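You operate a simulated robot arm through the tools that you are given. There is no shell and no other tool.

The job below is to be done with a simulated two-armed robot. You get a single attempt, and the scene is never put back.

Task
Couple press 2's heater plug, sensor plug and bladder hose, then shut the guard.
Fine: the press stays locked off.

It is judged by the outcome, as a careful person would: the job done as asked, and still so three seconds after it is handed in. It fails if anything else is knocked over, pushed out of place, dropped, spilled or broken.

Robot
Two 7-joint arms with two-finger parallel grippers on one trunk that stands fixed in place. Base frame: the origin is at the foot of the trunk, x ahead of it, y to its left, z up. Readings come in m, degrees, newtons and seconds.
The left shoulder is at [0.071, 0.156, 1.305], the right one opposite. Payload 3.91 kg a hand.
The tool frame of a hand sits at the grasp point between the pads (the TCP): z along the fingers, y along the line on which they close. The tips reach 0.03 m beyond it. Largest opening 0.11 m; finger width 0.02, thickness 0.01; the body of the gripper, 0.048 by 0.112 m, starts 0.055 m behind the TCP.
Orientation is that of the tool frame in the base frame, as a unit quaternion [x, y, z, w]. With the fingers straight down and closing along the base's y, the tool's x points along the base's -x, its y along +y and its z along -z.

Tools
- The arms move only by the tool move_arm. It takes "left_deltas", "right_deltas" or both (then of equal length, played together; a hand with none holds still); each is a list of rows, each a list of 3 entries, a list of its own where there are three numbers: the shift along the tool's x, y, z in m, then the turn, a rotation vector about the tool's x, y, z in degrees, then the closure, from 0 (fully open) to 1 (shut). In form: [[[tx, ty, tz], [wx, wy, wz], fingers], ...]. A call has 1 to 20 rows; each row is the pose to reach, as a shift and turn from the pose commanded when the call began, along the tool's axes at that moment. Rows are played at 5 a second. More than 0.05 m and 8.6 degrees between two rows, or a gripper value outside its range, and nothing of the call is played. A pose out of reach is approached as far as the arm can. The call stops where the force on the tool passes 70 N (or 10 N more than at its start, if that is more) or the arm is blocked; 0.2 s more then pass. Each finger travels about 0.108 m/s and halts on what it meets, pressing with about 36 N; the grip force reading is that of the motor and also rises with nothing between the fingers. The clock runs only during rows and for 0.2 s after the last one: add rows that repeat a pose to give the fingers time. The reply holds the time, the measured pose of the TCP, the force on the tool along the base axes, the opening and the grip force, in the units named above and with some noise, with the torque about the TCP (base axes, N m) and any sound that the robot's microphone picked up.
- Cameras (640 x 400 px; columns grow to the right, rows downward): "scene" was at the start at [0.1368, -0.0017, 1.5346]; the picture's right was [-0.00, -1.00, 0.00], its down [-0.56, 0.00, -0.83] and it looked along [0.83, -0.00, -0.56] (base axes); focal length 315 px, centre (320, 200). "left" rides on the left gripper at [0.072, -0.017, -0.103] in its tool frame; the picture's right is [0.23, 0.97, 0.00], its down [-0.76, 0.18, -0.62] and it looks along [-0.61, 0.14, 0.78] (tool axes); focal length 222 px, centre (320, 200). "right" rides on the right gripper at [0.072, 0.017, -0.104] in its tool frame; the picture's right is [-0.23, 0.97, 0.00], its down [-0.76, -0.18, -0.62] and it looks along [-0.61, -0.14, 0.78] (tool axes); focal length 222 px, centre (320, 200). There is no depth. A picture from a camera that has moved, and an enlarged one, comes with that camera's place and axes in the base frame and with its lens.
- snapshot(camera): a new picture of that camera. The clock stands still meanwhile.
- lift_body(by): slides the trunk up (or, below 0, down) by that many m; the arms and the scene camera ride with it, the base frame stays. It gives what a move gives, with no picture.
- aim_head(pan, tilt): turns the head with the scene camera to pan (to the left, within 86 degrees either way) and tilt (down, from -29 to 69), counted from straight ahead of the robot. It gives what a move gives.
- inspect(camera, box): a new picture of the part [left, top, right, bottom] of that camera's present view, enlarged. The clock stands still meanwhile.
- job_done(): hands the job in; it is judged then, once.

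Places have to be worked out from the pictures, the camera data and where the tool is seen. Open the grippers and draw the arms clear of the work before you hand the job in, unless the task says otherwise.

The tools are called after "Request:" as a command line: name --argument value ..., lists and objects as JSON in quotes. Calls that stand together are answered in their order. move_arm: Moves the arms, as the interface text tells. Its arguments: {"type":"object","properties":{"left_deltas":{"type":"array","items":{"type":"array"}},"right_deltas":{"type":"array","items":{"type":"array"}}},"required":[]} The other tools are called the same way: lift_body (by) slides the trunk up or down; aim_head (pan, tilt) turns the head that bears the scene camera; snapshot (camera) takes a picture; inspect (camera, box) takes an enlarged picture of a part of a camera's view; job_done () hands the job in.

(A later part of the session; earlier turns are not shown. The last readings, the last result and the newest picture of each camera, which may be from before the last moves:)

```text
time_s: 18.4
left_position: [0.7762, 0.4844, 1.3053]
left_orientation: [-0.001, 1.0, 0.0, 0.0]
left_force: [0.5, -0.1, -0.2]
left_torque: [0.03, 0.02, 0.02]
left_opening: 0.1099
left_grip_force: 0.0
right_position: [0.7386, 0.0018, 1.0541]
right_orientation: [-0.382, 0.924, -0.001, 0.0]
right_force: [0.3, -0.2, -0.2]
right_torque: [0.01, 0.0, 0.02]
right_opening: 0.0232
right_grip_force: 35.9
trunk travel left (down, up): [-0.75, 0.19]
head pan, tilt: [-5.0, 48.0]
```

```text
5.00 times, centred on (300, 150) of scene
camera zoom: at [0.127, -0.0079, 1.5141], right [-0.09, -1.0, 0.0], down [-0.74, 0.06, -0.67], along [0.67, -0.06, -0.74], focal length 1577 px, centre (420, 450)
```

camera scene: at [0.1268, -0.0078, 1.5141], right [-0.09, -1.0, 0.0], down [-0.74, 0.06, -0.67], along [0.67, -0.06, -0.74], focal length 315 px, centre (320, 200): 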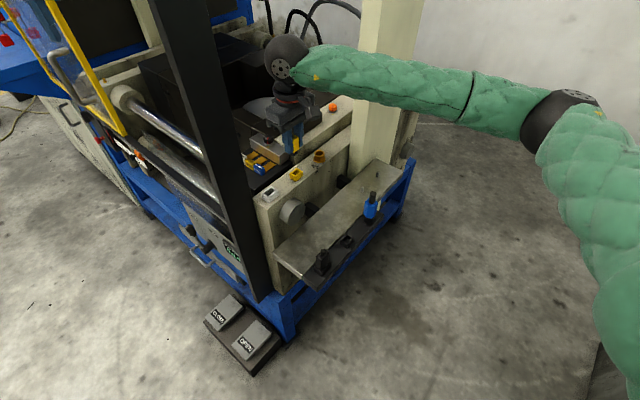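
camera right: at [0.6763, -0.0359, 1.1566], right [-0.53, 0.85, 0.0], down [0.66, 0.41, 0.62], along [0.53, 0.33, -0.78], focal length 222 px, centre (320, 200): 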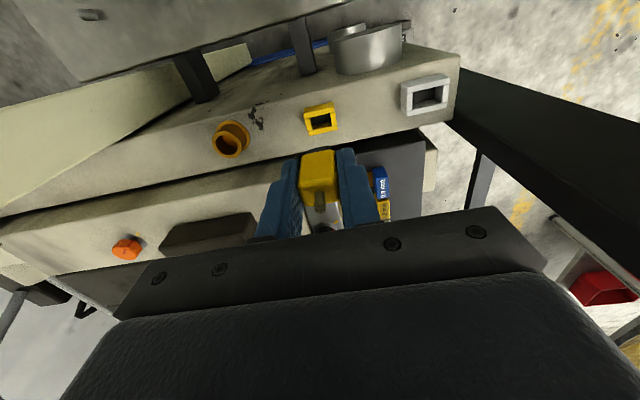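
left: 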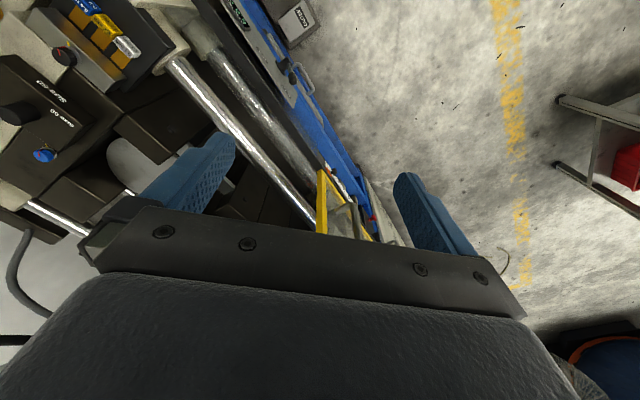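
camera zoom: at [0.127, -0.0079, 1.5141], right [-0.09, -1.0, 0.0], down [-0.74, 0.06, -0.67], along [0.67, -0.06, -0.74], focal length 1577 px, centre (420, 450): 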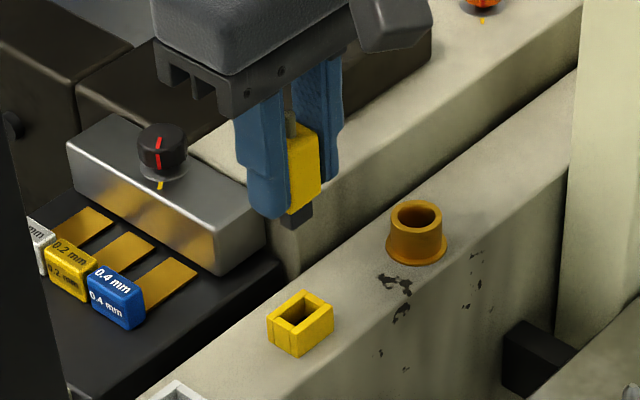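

The match is now within about 1–2 px (≈0.2 mm). I descend 4.5 cm straight down and check before the pin enters.

Request:
move_arm --right_deltas '[[[0, 0, 0.015], [0, 0, 0], 1.0], [[0, 0, 0.03], [0, 0, 0], 1.0], [[0, 0, 0.042], [0, 0, 0], 1.0], [[0, 0, 0.042], [0, 0, 0], 1.0]]'

Request:
inspect --camera "right" --box '[280, 120, 360, 170]'

Request:
inspect --camera "scene" --box '[265, 130, 329, 180]'

```text
time_s: 19.4
left_position: [0.7751, 0.4837, 1.3059]
left_orientation: [-0.001, 1.0, 0.0, 0.001]
left_force: [-0.4, -0.3, 0.4]
left_torque: [-0.01, 0.0, 0.02]
left_opening: 0.1099
left_grip_force: 0.0
right_position: [0.7387, 0.0012, 1.0131]
right_orientation: [-0.383, 0.924, 0.0, 0.0]
right_force: [-0.4, 0.8, -0.3]
right_torque: [0.0, -0.01, -0.02]
right_opening: 0.0228
right_grip_force: 36.4
trunk travel left (down, up): [-0.75, 0.19]
head pan, tilt: [-5.0, 48.0]
```

```text
8.00 times, centred on (320, 145) of right
camera zoom: at [0.674, -0.0387, 1.1171], right [-0.53, 0.85, 0.0], down [0.66, 0.41, 0.62], along [0.53, 0.33, -0.78], focal length 1777 px, centre (320, 640)
```

zoom: 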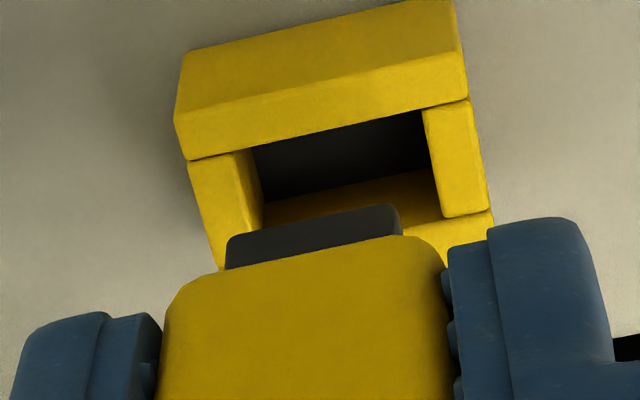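

```text
8.00 times, centred on (297, 155) of scene
camera zoom: at [0.1268, -0.0083, 1.5141], right [-0.09, -1.0, 0.0], down [-0.74, 0.06, -0.67], along [0.67, -0.06, -0.74], focal length 2523 px, centre (504, 560)
```

zoom: 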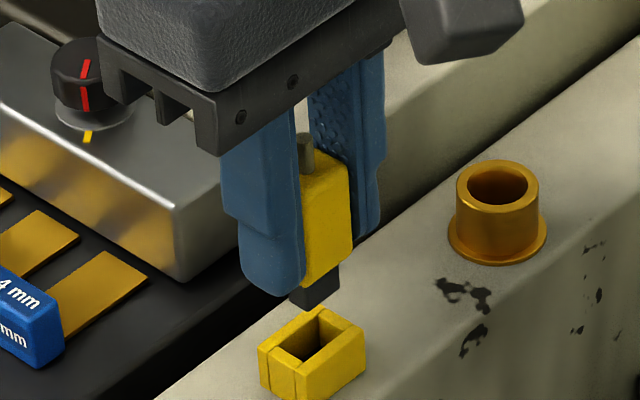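

Pin and hole line up in both views. I go on in small steps, watching the force.

Request:
move_arm --right_deltas '[[[0, 0, 0.006], [0, 0, 0], 1.0], [[0, 0, 0.012], [0, 0, 0], 1.0], [[0, 0, 0.016], [0, 0, 0], 1.0], [[0, 0, 0.016], [0, 0, 0], 1.0]]'

Request:
inspect --camera "scene" --box '[265, 130, 329, 180]'

```text
time_s: 20.4
left_position: [0.7758, 0.4834, 1.3059]
left_orientation: [0.0, 1.0, 0.0, -0.001]
left_force: [0.0, -0.3, 0.5]
left_torque: [-0.05, 0.01, 0.0]
left_opening: 0.11
left_grip_force: 0.2
right_position: [0.7383, 0.0006, 0.9974]
right_orientation: [-0.383, 0.924, -0.001, 0.0]
right_force: [0.0, -0.1, 0.6]
right_torque: [0.0, 0.02, -0.02]
right_opening: 0.0233
right_grip_force: 35.7
trunk travel left (down, up): [-0.75, 0.19]
head pan, tilt: [-5.0, 48.0]
```

```text
8.00 times, centred on (297, 155) of scene
camera zoom: at [0.1268, -0.0083, 1.5141], right [-0.09, -1.0, 0.0], down [-0.74, 0.06, -0.67], along [0.67, -0.06, -0.74], focal length 2523 px, centre (504, 560)
```

zoom: 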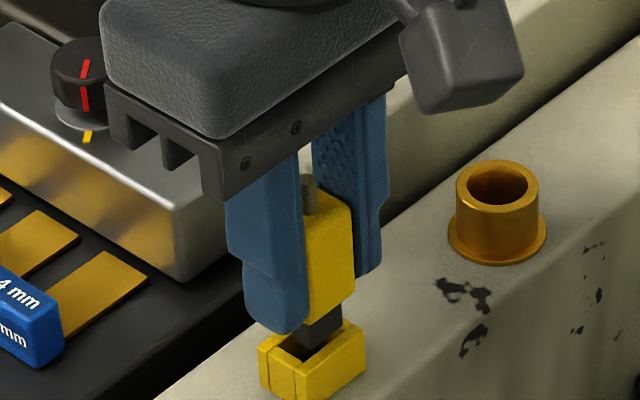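

The pin is entering the socket with no contact force. I continue down in small steps.

Request:
move_arm --right_deltas '[[[0, 0, 0.003], [0, 0, 0], 1.0], [[0, 0, 0.006], [0, 0, 0], 1.0], [[0, 0, 0.006], [0, 0, 0], 1.0]]'

Request:
inspect --camera "scene" --box '[275, 150, 323, 180]'

Request:
inspect --camera "right" --box '[280, 120, 360, 170]'

```text
time_s: 21.2
left_position: [0.7755, 0.4829, 1.306]
left_orientation: [-0.001, 1.0, 0.0, 0.0]
left_force: [0.2, -0.7, 0.0]
left_torque: [0.03, -0.03, -0.03]
left_opening: 0.1099
left_grip_force: 0.1
right_position: [0.7395, 0.0007, 0.9915]
right_orientation: [-0.383, 0.924, 0.001, 0.001]
right_force: [-0.3, -0.1, 0.1]
right_torque: [0.01, -0.01, -0.01]
right_opening: 0.0232
right_grip_force: 36.2
trunk travel left (down, up): [-0.75, 0.19]
head pan, tilt: [-5.0, 48.0]
```

```text
13.33 times, centred on (299, 165) of scene
camera zoom: at [0.1268, -0.0083, 1.5141], right [-0.09, -1.0, 0.0], down [-0.74, 0.06, -0.67], along [0.67, -0.06, -0.74], focal length 4205 px, centre (600, 667)
```

zoom: 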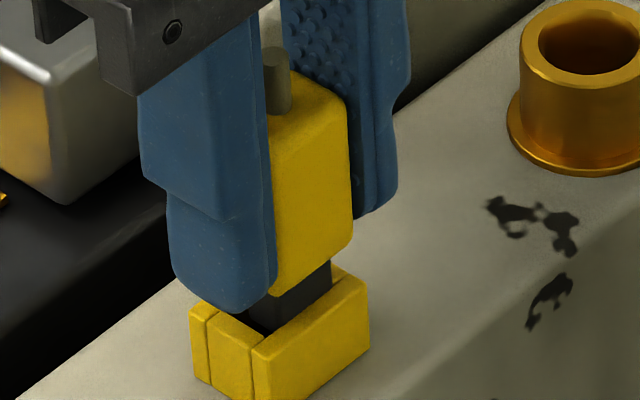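

```text
8.00 times, centred on (320, 145) of right
camera zoom: at [0.6739, -0.0388, 1.0955], right [-0.53, 0.85, 0.0], down [0.66, 0.41, 0.62], along [0.53, 0.33, -0.78], focal length 1777 px, centre (320, 640)
```

zoom: 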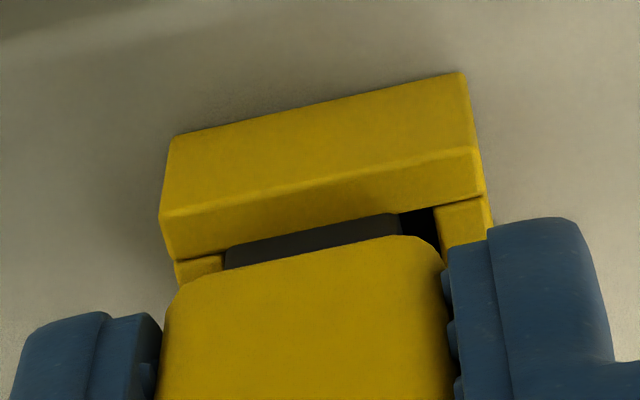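

The pin is inside the rim with no contact, but sits toward the +u side of the opening (gap about 3 mm on one side, almost none on the other). I shift 1.5 mm to centre it and continue down gently.

Request:
move_arm --right_deltas '[[[0, 0.0015, 0.0], [0, 0, 0], 1.0], [[0, 0.0015, 0.003], [0, 0, 0], 1.0], [[0, 0.0015, 0.005], [0, 0, 0], 1.0], [[0, 0.0015, 0.005], [0, 0, 0], 1.0]]'

Request:
inspect --camera "right" --box '[280, 120, 360, 170]'

Request:
inspect --camera "scene" --box '[275, 150, 323, 180]'

```text
time_s: 22.2
left_position: [0.7762, 0.4832, 1.306]
left_orientation: [-0.001, 1.0, 0.0, 0.0]
left_force: [0.2, -0.1, 0.0]
left_torque: [0.01, 0.02, 0.0]
left_opening: 0.1102
left_grip_force: 0.0
right_position: [0.7373, 0.0033, 0.9855]
right_orientation: [-0.382, 0.924, 0.0, 0.001]
right_force: [2.3, 1.0, 0.7]
right_torque: [0.05, -0.02, 0.0]
right_opening: 0.0232
right_grip_force: 37.0
trunk travel left (down, up): [-0.75, 0.19]
head pan, tilt: [-5.0, 48.0]
```

```text
8.00 times, centred on (320, 145) of right
camera zoom: at [0.6729, -0.0371, 1.0904], right [-0.53, 0.85, 0.0], down [0.66, 0.41, 0.62], along [0.53, 0.33, -0.78], focal length 1777 px, centre (320, 640)
```

zoom: 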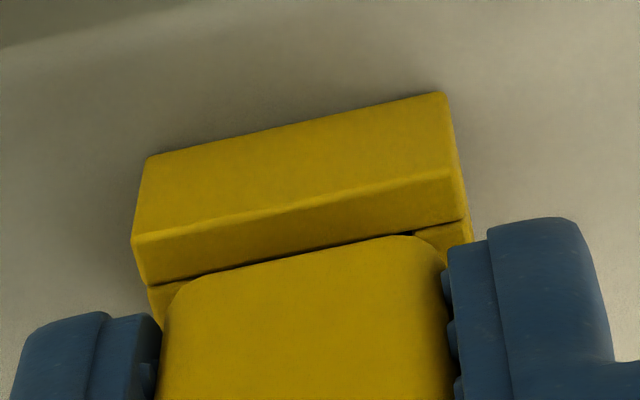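

```text
13.33 times, centred on (299, 165) of scene
camera zoom: at [0.1269, -0.0082, 1.5141], right [-0.09, -1.0, 0.0], down [-0.74, 0.06, -0.67], along [0.67, -0.06, -0.74], focal length 4205 px, centre (600, 667)
```

zoom: 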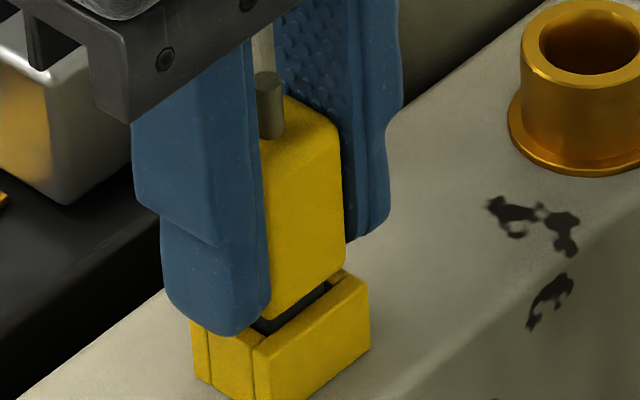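

A slight side force (≈2 N toward +n) shows the pin is brushing the near wall. I ease 1 mm toward +n and keep seating.

Request:
move_arm --right_deltas '[[[-0.001, -0.0005, 0.0], [0, 0, 0], 1.0], [[-0.001, -0.0005, 0.002], [0, 0, 0], 1.0], [[-0.001, -0.0005, 0.002], [0, 0, 0], 1.0]]'

Request:
inspect --camera "scene" --box '[275, 150, 323, 180]'

```text
time_s: 23.0
left_position: [0.7764, 0.483, 1.3058]
left_orientation: [0.0, 1.0, 0.0, 0.0]
left_force: [-0.1, -0.1, 0.5]
left_torque: [-0.02, 0.03, -0.02]
left_opening: 0.1097
left_grip_force: 0.1
right_position: [0.7383, 0.0022, 0.9849]
right_orientation: [-0.383, 0.924, -0.001, 0.0]
right_force: [0.5, -1.1, -0.2]
right_torque: [0.0, -0.02, 0.03]
right_opening: 0.0229
right_grip_force: 36.1
trunk travel left (down, up): [-0.75, 0.19]
head pan, tilt: [-5.0, 48.0]
```

```text
13.33 times, centred on (299, 165) of scene
camera zoom: at [0.1268, -0.0083, 1.5141], right [-0.09, -1.0, 0.0], down [-0.74, 0.06, -0.67], along [0.67, -0.06, -0.74], focal length 4205 px, centre (600, 667)
```

zoom: 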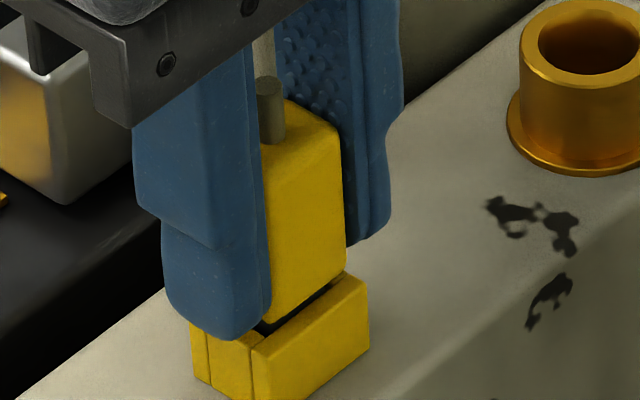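

Side force is gone. I push on down in 1.5 mm steps until the body seats.

Request:
move_arm --right_deltas '[[[0, 0, 0.0015], [0, 0, 0], 1.0], [[0, 0, 0.003], [0, 0, 0], 1.0], [[0, 0, 0.003], [0, 0, 0], 1.0]]'

Request:
inspect --camera "scene" --box '[275, 150, 323, 180]'

```text
time_s: 23.8
left_position: [0.7767, 0.4817, 1.3057]
left_orientation: [0.0, 1.0, 0.0, 0.0]
left_force: [0.7, -0.9, 0.0]
left_torque: [0.01, -0.01, 0.01]
left_opening: 0.1101
left_grip_force: 0.1
right_position: [0.7379, 0.0024, 0.9816]
right_orientation: [-0.383, 0.924, 0.001, 0.0]
right_force: [1.3, 1.1, 2.7]
right_torque: [-0.02, -0.03, -0.01]
right_opening: 0.0231
right_grip_force: 35.8
trunk travel left (down, up): [-0.75, 0.19]
head pan, tilt: [-5.0, 48.0]
```

```text
13.33 times, centred on (299, 165) of scene
camera zoom: at [0.1267, -0.0082, 1.5141], right [-0.09, -1.0, 0.0], down [-0.74, 0.06, -0.67], along [0.67, -0.06, -0.74], focal length 4205 px, centre (600, 667)
```

zoom: 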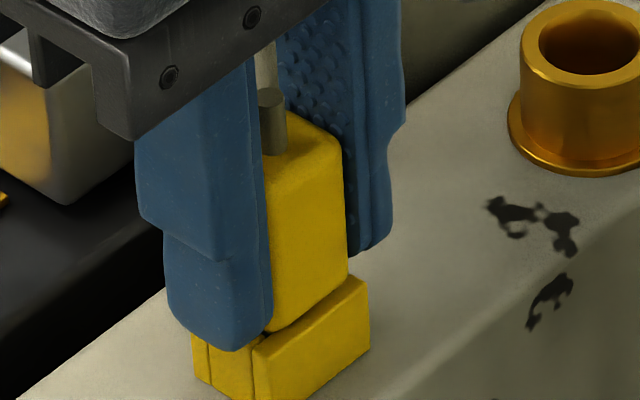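

Slight upward force (2.7 N) begins. I look from the hand camera at the gap, and push another 1.5 mm.

Request:
move_arm --right_deltas '[[[0, 0, 0.0015], [0, 0, 0], 1.0], [[0, 0, 0.0015], [0, 0, 0], 1.0]]'

Request:
inspect --camera "right" --box '[280, 120, 360, 170]'

Request:
inspect --camera "scene" --box '[283, 160, 315, 180]'

```text
time_s: 24.4
left_position: [0.776, 0.4848, 1.3048]
left_orientation: [-0.002, 1.0, 0.001, 0.001]
left_force: [0.8, -0.1, 0.2]
left_torque: [-0.02, 0.0, 0.03]
left_opening: 0.1099
left_grip_force: 0.0
right_position: [0.7384, 0.004, 0.9808]
right_orientation: [-0.383, 0.924, 0.0, 0.0]
right_force: [8.0, 7.3, 9.2]
right_torque: [0.15, -0.19, 0.04]
right_opening: 0.0231
right_grip_force: 35.9
trunk travel left (down, up): [-0.75, 0.19]
head pan, tilt: [-5.0, 48.0]
```

```text
8.00 times, centred on (320, 145) of right
camera zoom: at [0.6738, -0.0366, 1.0849], right [-0.53, 0.85, 0.0], down [0.66, 0.41, 0.62], along [0.53, 0.33, -0.78], focal length 1777 px, centre (320, 640)
```

zoom: 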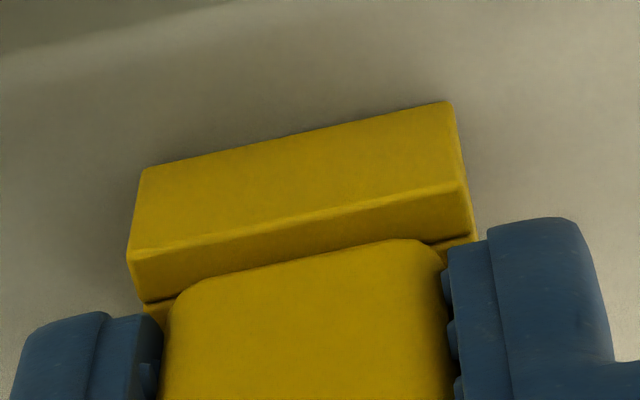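

```text
16.00 times, centred on (299, 170) of scene
camera zoom: at [0.1269, -0.0076, 1.5142], right [-0.09, -1.0, 0.0], down [-0.74, 0.06, -0.67], along [0.67, -0.06, -0.74], focal length 5046 px, centre (656, 680)
```

zoom: 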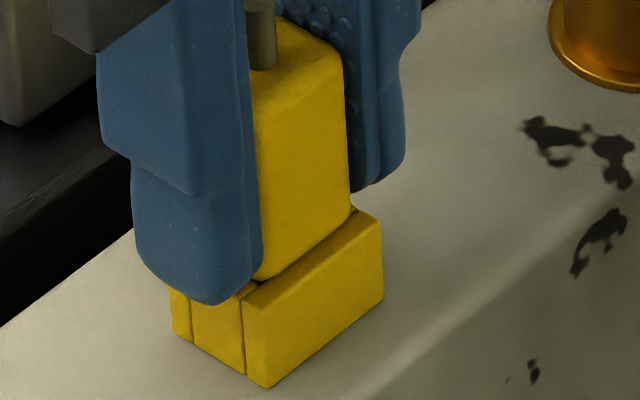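

The hand view now matches the "seated in holder" picture almost exactly, but the near wall pushes the tool toward +n. I relieve by 1 mm toward +n and see the forces.

Request:
move_arm --right_deltas '[[[-0.001, 0, 0.0], [0, 0, 0], 1.0], [[-0.0015, 0, 0.0], [0, 0, 0], 1.0], [[-0.0015, 0, 0.0], [0, 0, 0], 1.0]]'

Request:
inspect --camera "scene" --box '[283, 160, 315, 180]'

```text
time_s: 25.2
left_position: [0.7753, 0.4826, 1.3072]
left_orientation: [0.0, 1.0, 0.0, 0.001]
left_force: [0.1, 1.2, -0.6]
left_torque: [0.03, -0.02, -0.01]
left_opening: 0.11
left_grip_force: 0.1
right_position: [0.7376, 0.0043, 0.9806]
right_orientation: [-0.382, 0.924, 0.001, 0.001]
right_force: [10.2, 1.4, 17.4]
right_torque: [-0.05, -0.13, 0.02]
right_opening: 0.023
right_grip_force: 36.1
trunk travel left (down, up): [-0.75, 0.19]
head pan, tilt: [-5.0, 48.0]
```

```text
16.00 times, centred on (299, 170) of scene
camera zoom: at [0.1263, -0.0083, 1.5143], right [-0.09, -1.0, 0.0], down [-0.74, 0.06, -0.67], along [0.67, -0.06, -0.74], focal length 5046 px, centre (656, 680)
```

zoom: 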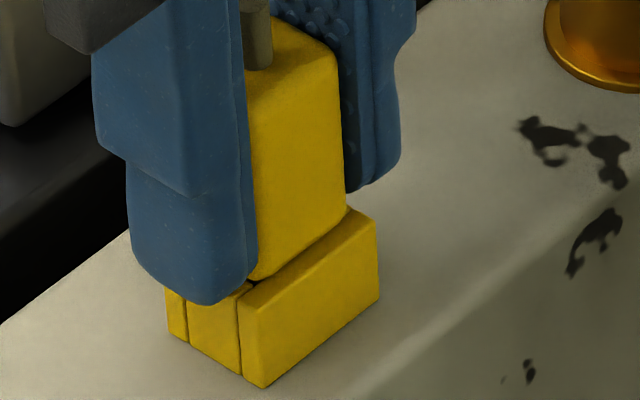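

Upward force is 17 N with some residual side load; the body appears to sit on the rim. I relieve the side load (toward +u and +n) while keeping the downward press.

Request:
move_arm --right_deltas '[[[-0.0005, -0.001, 0.0], [0, 0, 0], 1.0], [[-0.0015, -0.0015, 0.0005], [0, 0, 0], 1.0], [[-0.0015, -0.0015, 0.001], [0, 0, 0], 1.0], [[-0.0015, -0.0015, 0.001], [0, 0, 0], 1.0]]'

Request:
inspect --camera "scene" --box '[283, 160, 315, 180]'

Request:
inspect --camera "right" --box '[280, 120, 360, 170]'

```text
time_s: 26.2
left_position: [0.7736, 0.4819, 1.3078]
left_orientation: [0.0, 1.0, 0.0, 0.0]
left_force: [-0.5, 0.8, 0.4]
left_torque: [0.0, 0.02, -0.01]
left_opening: 0.1101
left_grip_force: 0.0
right_position: [0.7376, 0.0034, 0.9801]
right_orientation: [-0.382, 0.924, 0.0, 0.0]
right_force: [-14.8, -6.0, 22.4]
right_torque: [-0.25, 0.48, 0.0]
right_opening: 0.0231
right_grip_force: 35.1
trunk travel left (down, up): [-0.75, 0.19]
head pan, tilt: [-5.0, 48.0]
```

```text
16.00 times, centred on (299, 170) of scene
camera zoom: at [0.1232, -0.009, 1.5144], right [-0.09, -1.0, 0.0], down [-0.74, 0.06, -0.67], along [0.67, -0.06, -0.74], focal length 5046 px, centre (656, 680)
```

zoom: 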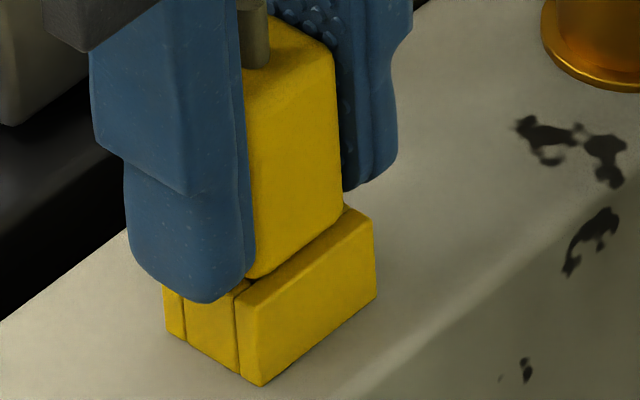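

```text
8.00 times, centred on (320, 145) of right
camera zoom: at [0.6739, -0.0366, 1.0848], right [-0.53, 0.85, 0.0], down [0.66, 0.41, 0.62], along [0.53, 0.33, -0.78], focal length 1777 px, centre (320, 640)
```

zoom: 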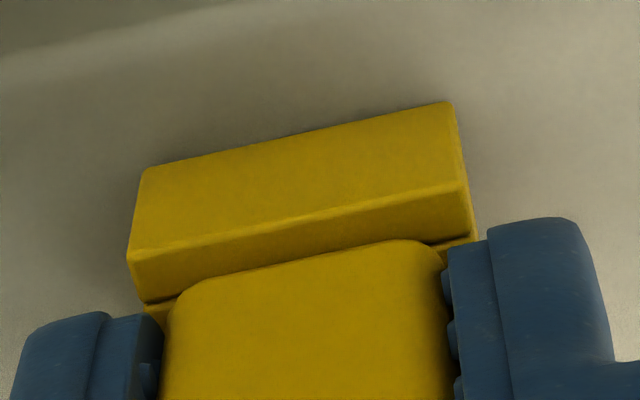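

The lateral force reversed, so the plug is held by the socket; neutral is about 0.7 mm back. The depth matches (even slightly deeper than) the seated holder picture, so I go to neutral, press a little, and then open the fingers.

Request:
move_arm --right_deltas '[[[0.0009, 0.0007, 0.0], [0, 0, 0], 1.0], [[0.0009, 0.0007, 0.0005], [0, 0, 0], 1.0], [[0.0009, 0.0007, 0.001], [0, 0, 0], 1.0], [[0.0009, 0.0007, 0.001], [0, 0, 0], 1.0]]'

```text
time_s: 27.2
left_position: [0.774, 0.4829, 1.3061]
left_orientation: [-0.001, 1.0, 0.0, 0.001]
left_force: [-0.4, -0.1, 0.6]
left_torque: [0.03, -0.01, -0.04]
left_opening: 0.1099
left_grip_force: 0.0
right_position: [0.7393, 0.0029, 0.9805]
right_orientation: [-0.383, 0.924, 0.0, 0.001]
right_force: [-4.5, -5.6, 29.3]
right_torque: [-0.17, 0.12, -0.01]
right_opening: 0.0231
right_grip_force: 36.1
trunk travel left (down, up): [-0.75, 0.19]
head pan, tilt: [-5.0, 48.0]
```

It stays put at 29 N, so it is seated. I take off the load, open the fingers part-way and back straight up.

Request:
move_arm --right_deltas '[[[0.0, 0.0, -0.0025], [0, 0, 0], 1.0], [[0.0, 0.0, -0.0025], [0, 0, 0], 0.8], [[0.0, 0.0, -0.0025], [0, 0, 0], 0.5], [[0.0, 0.0, -0.0025], [0, 0, 0], 0.5], [[0.0, 0.0, -0.0025], [0, 0, 0], 0.5]]'

Request:
inspect --camera "right" --box '[240, 110, 400, 210]'

Request:
inspect --camera "scene" --box '[265, 140, 329, 180]'

```text
time_s: 28.4
left_position: [0.7764, 0.4828, 1.3053]
left_orientation: [0.0, 1.0, 0.0, 0.0]
left_force: [0.3, -0.1, -0.3]
left_torque: [-0.01, 0.02, 0.01]
left_opening: 0.11
left_grip_force: 0.0
right_position: [0.7406, 0.0046, 0.981]
right_orientation: [-0.383, 0.924, 0.0, -0.001]
right_force: [0.2, 0.7, 0.7]
right_torque: [0.02, -0.02, 0.0]
right_opening: 0.0551
right_grip_force: 0.0
trunk travel left (down, up): [-0.75, 0.19]
head pan, tilt: [-5.0, 48.0]
```

```text
4.00 times, centred on (320, 160) of right
camera zoom: at [0.676, -0.0362, 1.0844], right [-0.53, 0.85, 0.0], down [0.67, 0.41, 0.62], along [0.53, 0.33, -0.78], focal length 888 px, centre (320, 360)
```

zoom: 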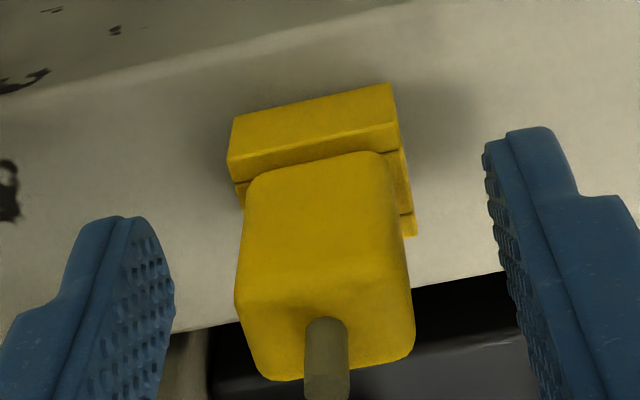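

```text
10.00 times, centred on (297, 160) of scene
camera zoom: at [0.1274, -0.0081, 1.514], right [-0.09, -1.0, 0.0], down [-0.74, 0.06, -0.67], along [0.67, -0.06, -0.74], focal length 3154 px, centre (550, 600)
```

zoom: 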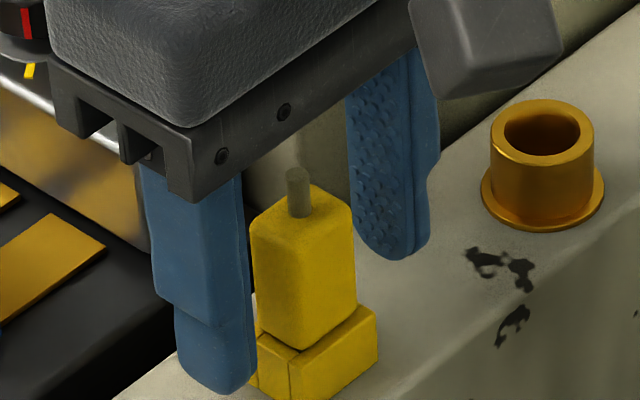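

The yellow sensor plug stands square in its socket. I lift clear and go to above the black heater plug at about [0.500, -0.0465].

Request:
move_arm --right_deltas '[[[0, 0, -0.03], [0, 0, 0], 0.5], [[0, 0, -0.07], [0, 0, 0], 0.5], [[0, 0, -0.115], [0, 0, 0], 0.5], [[0.035, 0.0225, -0.12], [0, 0, 0], 0.4], [[0.07, 0.045, -0.12], [0, 0, 0], 0.36], [[0.105, 0.0675, -0.115], [0, 0, 0], 0.36], [[0.14, 0.09, -0.105], [0, 0, 0], 0.36], [[0.175, 0.1125, -0.095], [0, 0, 0], 0.36], [[0.2063, 0.134, -0.08], [0, 0, 0], 0.36], [[0.2063, 0.134, -0.07], [0, 0, 0], 0.36], [[0.2063, 0.134, -0.07], [0, 0, 0], 0.36]]'

Request:
snapshot --camera "right"

Request:
snapshot --camera "scene"

```text
time_s: 30.8
left_position: [0.7762, 0.4829, 1.306]
left_orientation: [0.0, 1.0, 0.0, 0.0]
left_force: [-0.2, 0.3, -0.3]
left_torque: [-0.02, 0.0, -0.01]
left_opening: 0.11
left_grip_force: 0.1
right_position: [0.497, -0.0465, 1.05]
right_orientation: [-0.383, 0.924, 0.0, 0.0]
right_force: [0.9, -0.7, -0.2]
right_torque: [-0.01, -0.03, 0.02]
right_opening: 0.0704
right_grip_force: 0.1
trunk travel left (down, up): [-0.75, 0.19]
head pan, tilt: [-5.0, 48.0]
```

```text
taken
camera right: at [0.4335, -0.0863, 1.1545], right [-0.53, 0.85, 0.0], down [0.66, 0.41, 0.62], along [0.53, 0.33, -0.78], focal length 222 px, centre (320, 200)
```

right: 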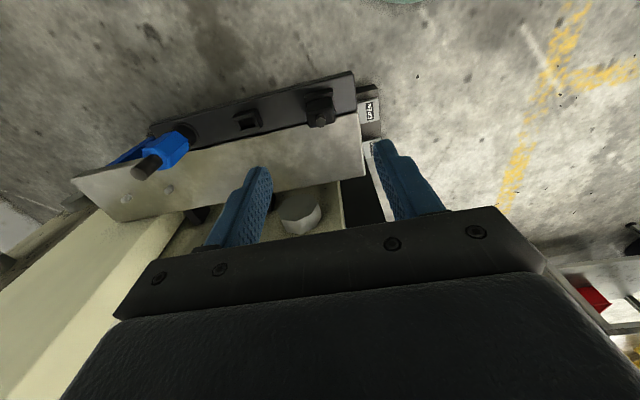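

```text
taken
camera scene: at [0.1265, -0.0083, 1.5141], right [-0.09, -1.0, 0.0], down [-0.74, 0.06, -0.67], along [0.67, -0.06, -0.74], focal length 315 px, centre (320, 200)
```

scene: 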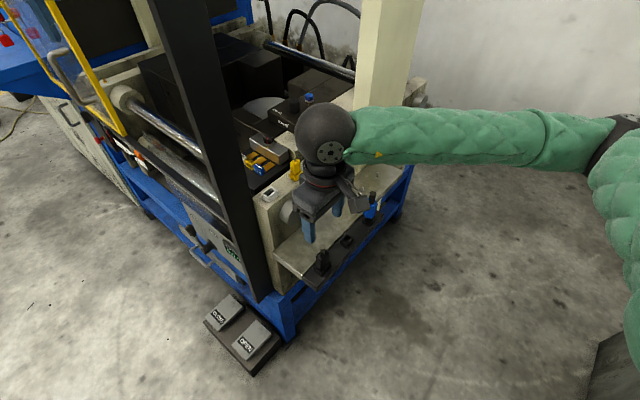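

The black plug is close below the tool axis; I zoom to fine-tune.

Request:
inspect --camera "right" --box '[280, 85, 360, 135]'

```text
8.00 times, centred on (320, 110) of right
camera zoom: at [0.4335, -0.0863, 1.1545], right [-0.53, 0.85, 0.0], down [0.66, 0.41, 0.62], along [0.53, 0.33, -0.78], focal length 1777 px, centre (320, 920)
```

zoom: 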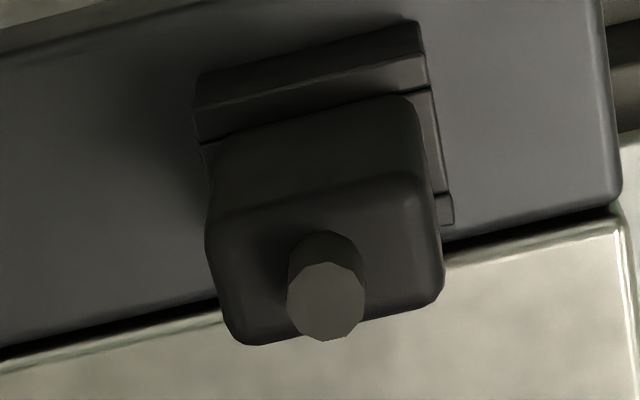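

Using the bias learned from the yellow plug, I shift about -1 mm in tool y and descend to TCP z≈0.911, still open.

Request:
move_arm --right_deltas '[[[-0.0005, -0.001, 0.04], [0, 0, 0], 0.36], [[-0.0005, -0.001, 0.08], [0, 0, 0], 0.36], [[-0.0005, -0.001, 0.11], [0, 0, 0], 0.36], [[-0.0005, -0.001, 0.13], [0, 0, 0], 0.36], [[-0.0005, -0.001, 0.139], [0, 0, 0], 0.36], [[-0.0005, -0.001, 0.139], [0, 0, 0], 0.36]]'

Request:
inspect --camera "right" --box '[240, 125, 400, 225]'

Request:
inspect --camera "scene" --box '[280, 210, 376, 270]'

```text
time_s: 32.2
left_position: [0.7753, 0.4828, 1.3054]
left_orientation: [-0.001, 1.0, 0.0, 0.001]
left_force: [-0.5, 0.4, -0.1]
left_torque: [-0.02, 0.0, -0.02]
left_opening: 0.1099
left_grip_force: 0.0
right_position: [0.5011, -0.0479, 0.9122]
right_orientation: [-0.383, 0.924, 0.0, 0.0]
right_force: [-0.3, -0.4, -0.5]
right_torque: [-0.02, -0.04, 0.02]
right_opening: 0.0704
right_grip_force: 0.0
trunk travel left (down, up): [-0.75, 0.19]
head pan, tilt: [-5.0, 48.0]
```

```text
4.00 times, centred on (320, 175) of right
camera zoom: at [0.4361, -0.0881, 1.0164], right [-0.53, 0.85, 0.0], down [0.66, 0.41, 0.62], along [0.53, 0.33, -0.78], focal length 888 px, centre (320, 300)
```

zoom: 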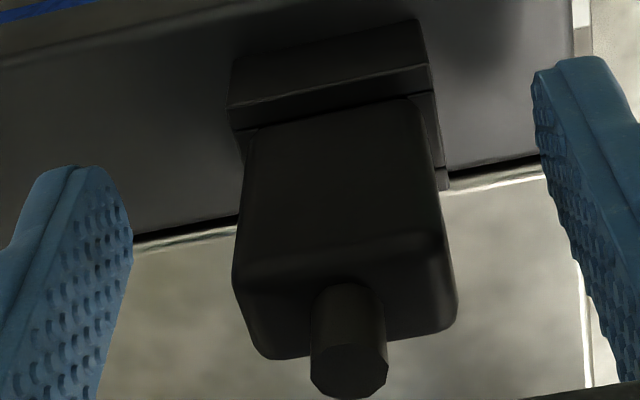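

```text
6.67 times, centred on (328, 240) of scene
camera zoom: at [0.1268, -0.0084, 1.5141], right [-0.09, -1.0, 0.0], down [-0.74, 0.06, -0.67], along [0.67, -0.06, -0.74], focal length 2103 px, centre (267, -67)
```

zoom: 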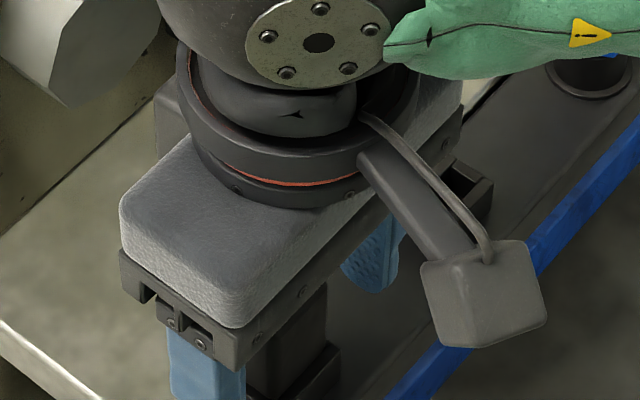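

The plug is 3 mm toward +y of the tool axis. I shift by that and close.

Request:
move_arm --right_deltas '[[[0.0005, 0.003, 0], [0, 0, 0], 0.36], [[0.0005, 0.003, 0], [0, 0, 0], 0.5], [[0.0005, 0.003, 0], [0, 0, 0], 0.7], [[0.0005, 0.003, 0], [0, 0, 0], 1.0], [[0.0005, 0.003, 0], [0, 0, 0], 1.0], [[0.0005, 0.003, 0], [0, 0, 0], 1.0]]'

Request:
inspect --camera "right" --box '[240, 125, 400, 225]'

Request:
inspect --camera "right" --box '[280, 120, 360, 170]'

```text
time_s: 33.6
left_position: [0.7749, 0.4822, 1.3066]
left_orientation: [-0.001, 1.0, 0.0, 0.0]
left_force: [-0.3, -0.1, -0.8]
left_torque: [0.0, -0.02, 0.02]
left_opening: 0.11
left_grip_force: 0.0
right_position: [0.4984, -0.0462, 0.9114]
right_orientation: [-0.383, 0.924, 0.0, 0.0]
right_force: [0.5, -0.2, 0.4]
right_torque: [-0.01, 0.01, 0.01]
right_opening: 0.0292
right_grip_force: 36.3
trunk travel left (down, up): [-0.75, 0.19]
head pan, tilt: [-5.0, 48.0]
```

```text
4.00 times, centred on (320, 175) of right
camera zoom: at [0.4337, -0.0859, 1.0162], right [-0.53, 0.85, 0.0], down [0.66, 0.41, 0.62], along [0.53, 0.33, -0.78], focal length 888 px, centre (320, 300)
```

zoom: 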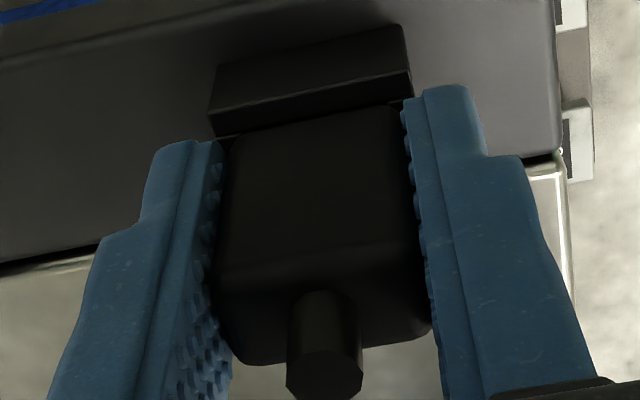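

```text
8.00 times, centred on (320, 145) of right
camera zoom: at [0.4337, -0.0859, 1.0162], right [-0.53, 0.85, 0.0], down [0.66, 0.41, 0.62], along [0.53, 0.33, -0.78], focal length 1777 px, centre (320, 640)
```

zoom: 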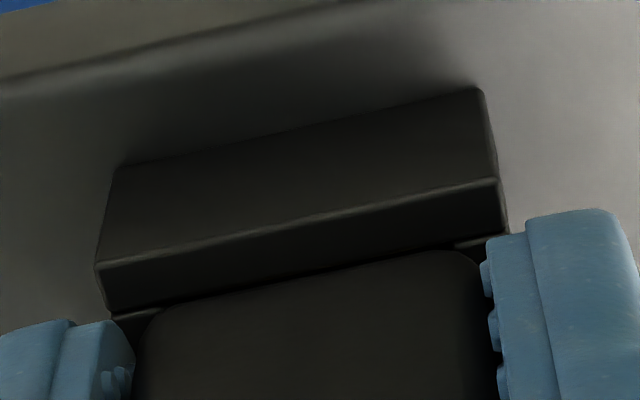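

Gripped at 29 mm with no side load; the seated reference view is saved. I pull straight up 7 cm and take the holder reference.

Request:
move_arm --right_deltas '[[[0, 0, -0.004], [0, 0, 0], 1.0], [[0, 0, -0.01], [0, 0, 0], 1.0], [[0, 0, -0.018], [0, 0, 0], 1.0], [[0, 0, -0.03], [0, 0, 0], 1.0], [[0, 0, -0.045], [0, 0, 0], 1.0], [[0, 0, -0.06], [0, 0, 0], 1.0], [[0, 0, -0.07], [0, 0, 0], 1.0], [[0, 0, -0.07], [0, 0, 0], 1.0]]'

Request:
inspect --camera "right" --box '[288, 100, 352, 140]'

Request:
inspect --camera "right" --box '[240, 65, 400, 165]'

```text
time_s: 35.4
left_position: [0.7751, 0.4836, 1.3055]
left_orientation: [0.0, 1.0, 0.0, 0.0]
left_force: [-0.2, 0.0, 0.0]
left_torque: [0.0, -0.01, -0.01]
left_opening: 0.1099
left_grip_force: 0.1
right_position: [0.496, -0.0458, 0.981]
right_orientation: [-0.383, 0.924, 0.0, 0.0]
right_force: [0.1, -0.1, -0.5]
right_torque: [0.02, 0.02, -0.02]
right_opening: 0.029
right_grip_force: 35.6
trunk travel left (down, up): [-0.75, 0.19]
head pan, tilt: [-5.0, 48.0]
```

```text
10.00 times, centred on (320, 120) of right
camera zoom: at [0.4324, -0.0865, 1.0855], right [-0.53, 0.85, 0.0], down [0.66, 0.41, 0.62], along [0.53, 0.33, -0.78], focal length 2221 px, centre (320, 1000)
```

zoom: 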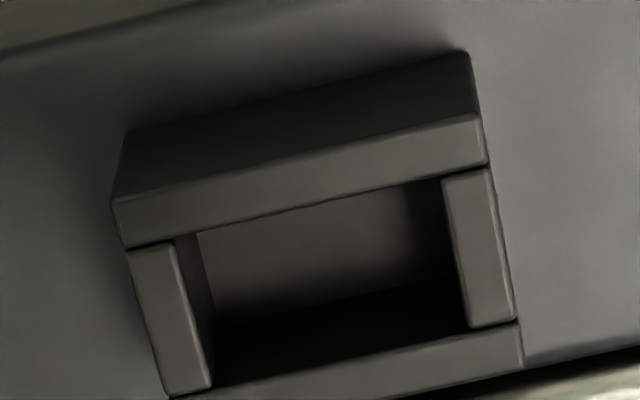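

```text
4.00 times, centred on (320, 115) of right
camera zoom: at [0.4324, -0.0865, 1.0855], right [-0.53, 0.85, 0.0], down [0.66, 0.41, 0.62], along [0.53, 0.33, -0.78], focal length 888 px, centre (320, 540)
```

zoom: 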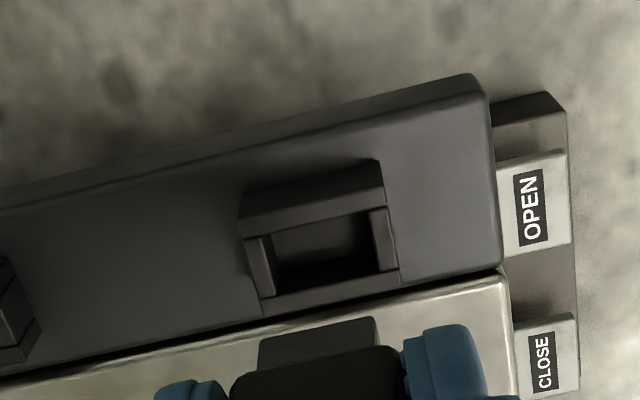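

Before carrying the black plug to the white socket I need the exact clearance to the dark guard post beside it. I take views to locate the post.

Request:
snapshot --camera "right"

Request:
snapshot --camera "left"

Request:
inspect --camera "scene" --box '[200, 140, 328, 220]'

Request:
inspect --camera "scene" --box '[200, 220, 328, 300]'

```text
taken
camera right: at [0.4324, -0.0865, 1.0855], right [-0.53, 0.85, 0.0], down [0.66, 0.41, 0.62], along [0.53, 0.33, -0.78], focal length 222 px, centre (320, 200)
```

right: 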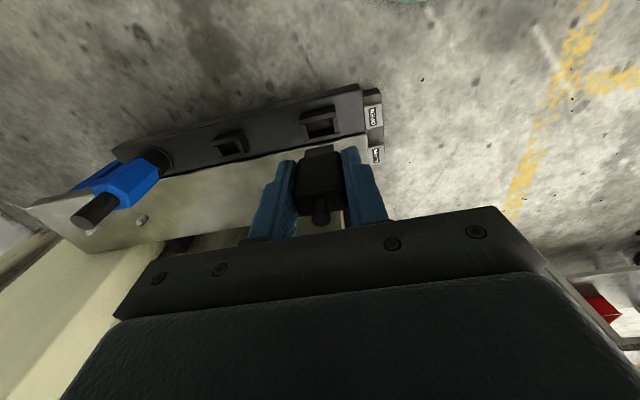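

```text
taken
camera left: at [0.704, 0.4665, 1.4089], right [-0.23, 0.97, 0.0], down [0.76, 0.18, 0.62], along [0.61, 0.14, -0.78], focal length 222 px, centre (320, 200)
```

left: 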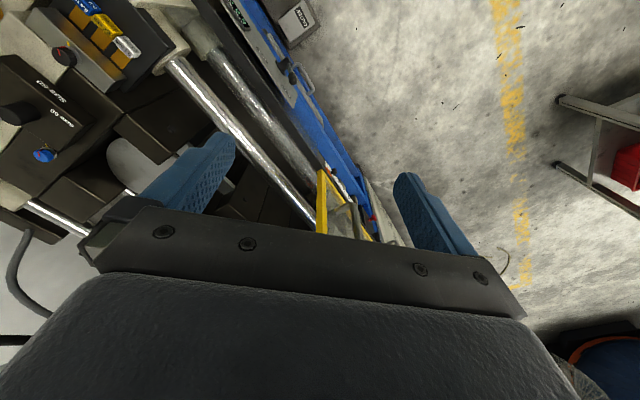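

```text
5.00 times, centred on (264, 180) of scene
camera zoom: at [0.1268, -0.0084, 1.5141], right [-0.09, -1.0, 0.0], down [-0.74, 0.06, -0.67], along [0.67, -0.06, -0.74], focal length 1577 px, centre (600, 300)
```

zoom: 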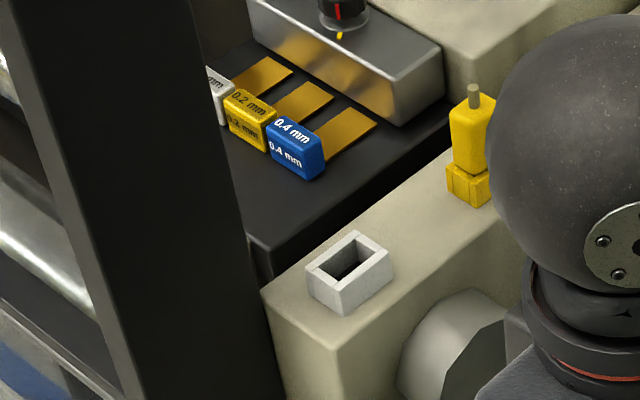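

```text
5.00 times, centred on (264, 260) of scene
camera zoom: at [0.1268, -0.0084, 1.5141], right [-0.09, -1.0, 0.0], down [-0.74, 0.06, -0.67], along [0.67, -0.06, -0.74], focal length 1577 px, centre (600, -100)
```

zoom: 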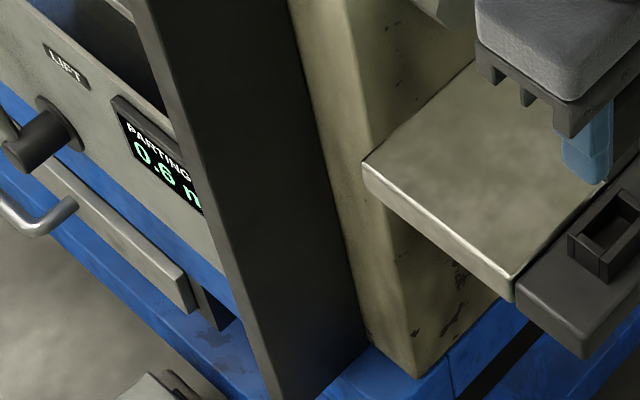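

The post's nearest corner is only ~4.5 cm from the white socket, so a vertical hand would foul it. I put the black plug back in its holder, to regrasp with the hand leaning back 20° toward the robot (plug stays vertical).

Request:
move_arm --right_deltas '[[[0, 0, 0.02], [0, 0, 0], 1.0], [[0, 0, 0.038], [0, 0, 0], 1.0], [[0, 0, 0.048], [0, 0, 0], 1.0], [[0, 0, 0.054], [0, 0, 0], 1.0], [[0, 0, 0.054], [0, 0, 0], 1.0]]'

Request:
inspect --camera "right" --box '[280, 115, 360, 165]'

```text
time_s: 36.6
left_position: [0.7756, 0.4829, 1.3054]
left_orientation: [0.0, 1.0, 0.0, 0.001]
left_force: [-0.2, -0.2, -0.5]
left_torque: [-0.02, -0.02, -0.01]
left_opening: 0.11
left_grip_force: 0.1
right_position: [0.498, -0.0471, 0.9279]
right_orientation: [-0.383, 0.924, 0.0, 0.0]
right_force: [0.1, 0.1, -0.9]
right_torque: [0.01, -0.01, 0.02]
right_opening: 0.0292
right_grip_force: 36.6
trunk travel left (down, up): [-0.75, 0.19]
head pan, tilt: [-5.0, 48.0]
```

```text
8.00 times, centred on (320, 140) of right
camera zoom: at [0.4333, -0.086, 1.0315], right [-0.53, 0.85, 0.0], down [0.66, 0.41, 0.62], along [0.53, 0.33, -0.78], focal length 1777 px, centre (320, 680)
```

zoom: 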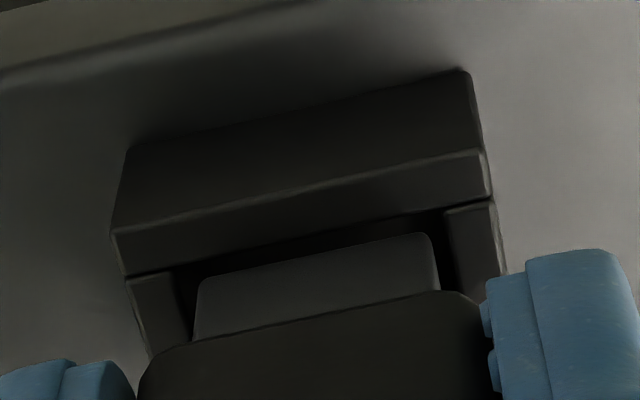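

The pin sits centred over its holder opening. I lower the rest of the way gently.

Request:
move_arm --right_deltas '[[[0, 0, 0.005], [0, 0, 0], 1.0], [[0, 0, 0.01], [0, 0, 0], 1.0], [[0, 0, 0.0135], [0, 0, 0], 1.0], [[0, 0, 0.0155], [0, 0, 0], 1.0], [[0, 0, 0.0155], [0, 0, 0], 1.0]]'

Request:
inspect --camera "right" --box '[280, 120, 360, 170]'

```text
time_s: 37.8
left_position: [0.7763, 0.483, 1.3069]
left_orientation: [0.0, 1.0, 0.0, 0.0]
left_force: [0.3, 0.8, 0.5]
left_torque: [0.01, -0.05, 0.01]
left_opening: 0.1102
left_grip_force: 0.0
right_position: [0.4983, -0.0456, 0.9114]
right_orientation: [-0.384, 0.924, 0.0, 0.001]
right_force: [-0.6, -0.1, -0.5]
right_torque: [-0.01, -0.02, 0.01]
right_opening: 0.0291
right_grip_force: 36.1
trunk travel left (down, up): [-0.75, 0.19]
head pan, tilt: [-5.0, 48.0]
```

```text
8.00 times, centred on (320, 145) of right
camera zoom: at [0.433, -0.0861, 1.0163], right [-0.53, 0.85, 0.0], down [0.66, 0.41, 0.62], along [0.53, 0.33, -0.78], focal length 1777 px, centre (320, 640)
```

zoom: 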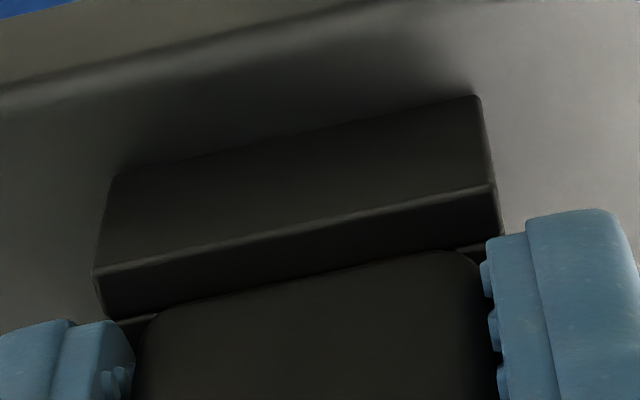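

It went back in without force. I open, rise 6 cm, lean the hand back 20° (turn about tool y) and look.

Request:
move_arm --right_deltas '[[[0, 0, 0], [0, 0, 0], 0.6], [[0, 0, 0], [0, 0, 0], 0.36], [[0, 0, -0.02], [0, 0, 0], 0.36], [[0, 0, -0.045], [0, 0, 0], 0.36], [[0.001, 0, -0.06], [0, -7, 0], 0.36], [[0.003, 0, -0.06], [0, -14, 0], 0.36], [[0.004, 0, -0.06], [0, -20, 0], 0.36], [[0.004, 0, -0.06], [0, -20, 0], 0.36]]'

Request:
snapshot --camera "right"

Request:
inspect --camera "scene" --box '[264, 180, 392, 260]'

```text
time_s: 39.6
left_position: [0.776, 0.4827, 1.3055]
left_orientation: [0.0, 1.0, 0.0, 0.0]
left_force: [0.5, 0.5, 0.3]
left_torque: [-0.01, 0.0, -0.01]
left_opening: 0.11
left_grip_force: 0.0
right_position: [0.4944, -0.0492, 0.9724]
right_orientation: [-0.377, 0.91, 0.066, 0.16]
right_force: [0.2, 1.0, -0.1]
right_torque: [0.0, -0.01, 0.01]
right_opening: 0.0702
right_grip_force: 0.0
trunk travel left (down, up): [-0.75, 0.19]
head pan, tilt: [-5.0, 48.0]
```

```text
taken
camera right: at [0.4089, -0.1105, 1.0449], right [-0.54, 0.84, 0.08], down [0.48, 0.23, 0.85], along [0.69, 0.49, -0.53], focal length 222 px, centre (320, 200)
```

right: 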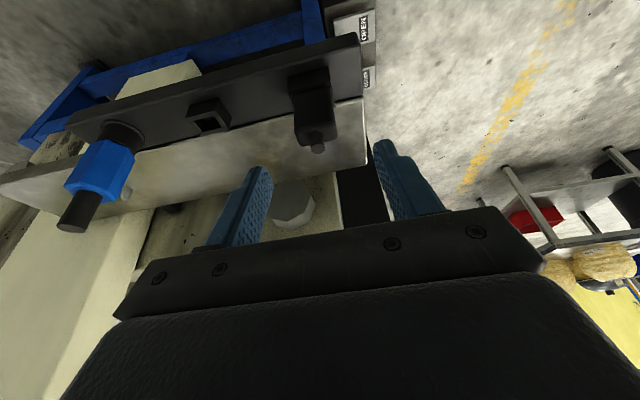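

```text
5.00 times, centred on (328, 220) of scene
camera zoom: at [0.1268, -0.0082, 1.5141], right [-0.09, -1.0, 0.0], down [-0.74, 0.06, -0.67], along [0.67, -0.06, -0.74], focal length 1577 px, centre (280, 100)
```

zoom: 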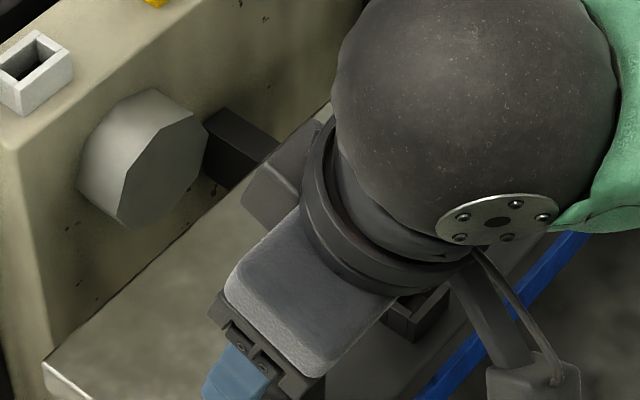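

The black plug's stub appears where predicted for a good straddle. I descend vertically (in tilted tool axes) to grasp height.

Request:
move_arm --right_deltas '[[[0.00684, 0, 0.0188], [0, 0, 0], 0.36], [[0.01368, 0, 0.03759], [0, 0, 0], 0.36], [[0.0178, 0, 0.0489], [0, 0, 0], 0.36], [[0.02035, 0, 0.0559], [0, 0, 0], 0.36], [[0.02035, 0, 0.0559], [0, 0, 0], 0.36]]'

Request:
inspect --camera "right" --box '[232, 105, 408, 215]'

```text
time_s: 40.8
left_position: [0.7758, 0.483, 1.3063]
left_orientation: [-0.002, 1.0, 0.0, 0.0]
left_force: [0.1, 0.2, 0.0]
left_torque: [0.01, -0.02, 0.01]
left_opening: 0.1102
left_grip_force: 0.0
right_position: [0.4948, -0.0494, 0.9127]
right_orientation: [-0.377, 0.91, 0.067, 0.161]
right_force: [-0.7, -0.1, 0.7]
right_torque: [0.0, -0.01, 0.02]
right_opening: 0.0704
right_grip_force: 0.1
trunk travel left (down, up): [-0.75, 0.19]
head pan, tilt: [-5.0, 48.0]
```

```text
3.64 times, centred on (320, 160) of right
camera zoom: at [0.408, -0.1116, 0.9866], right [-0.54, 0.84, 0.08], down [0.48, 0.23, 0.85], along [0.69, 0.49, -0.53], focal length 808 px, centre (320, 346)
```

zoom: 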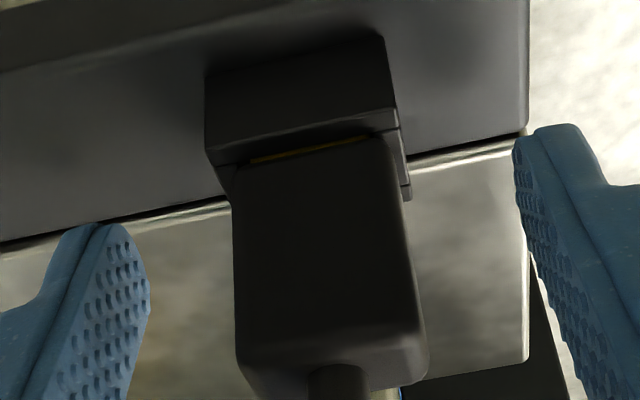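

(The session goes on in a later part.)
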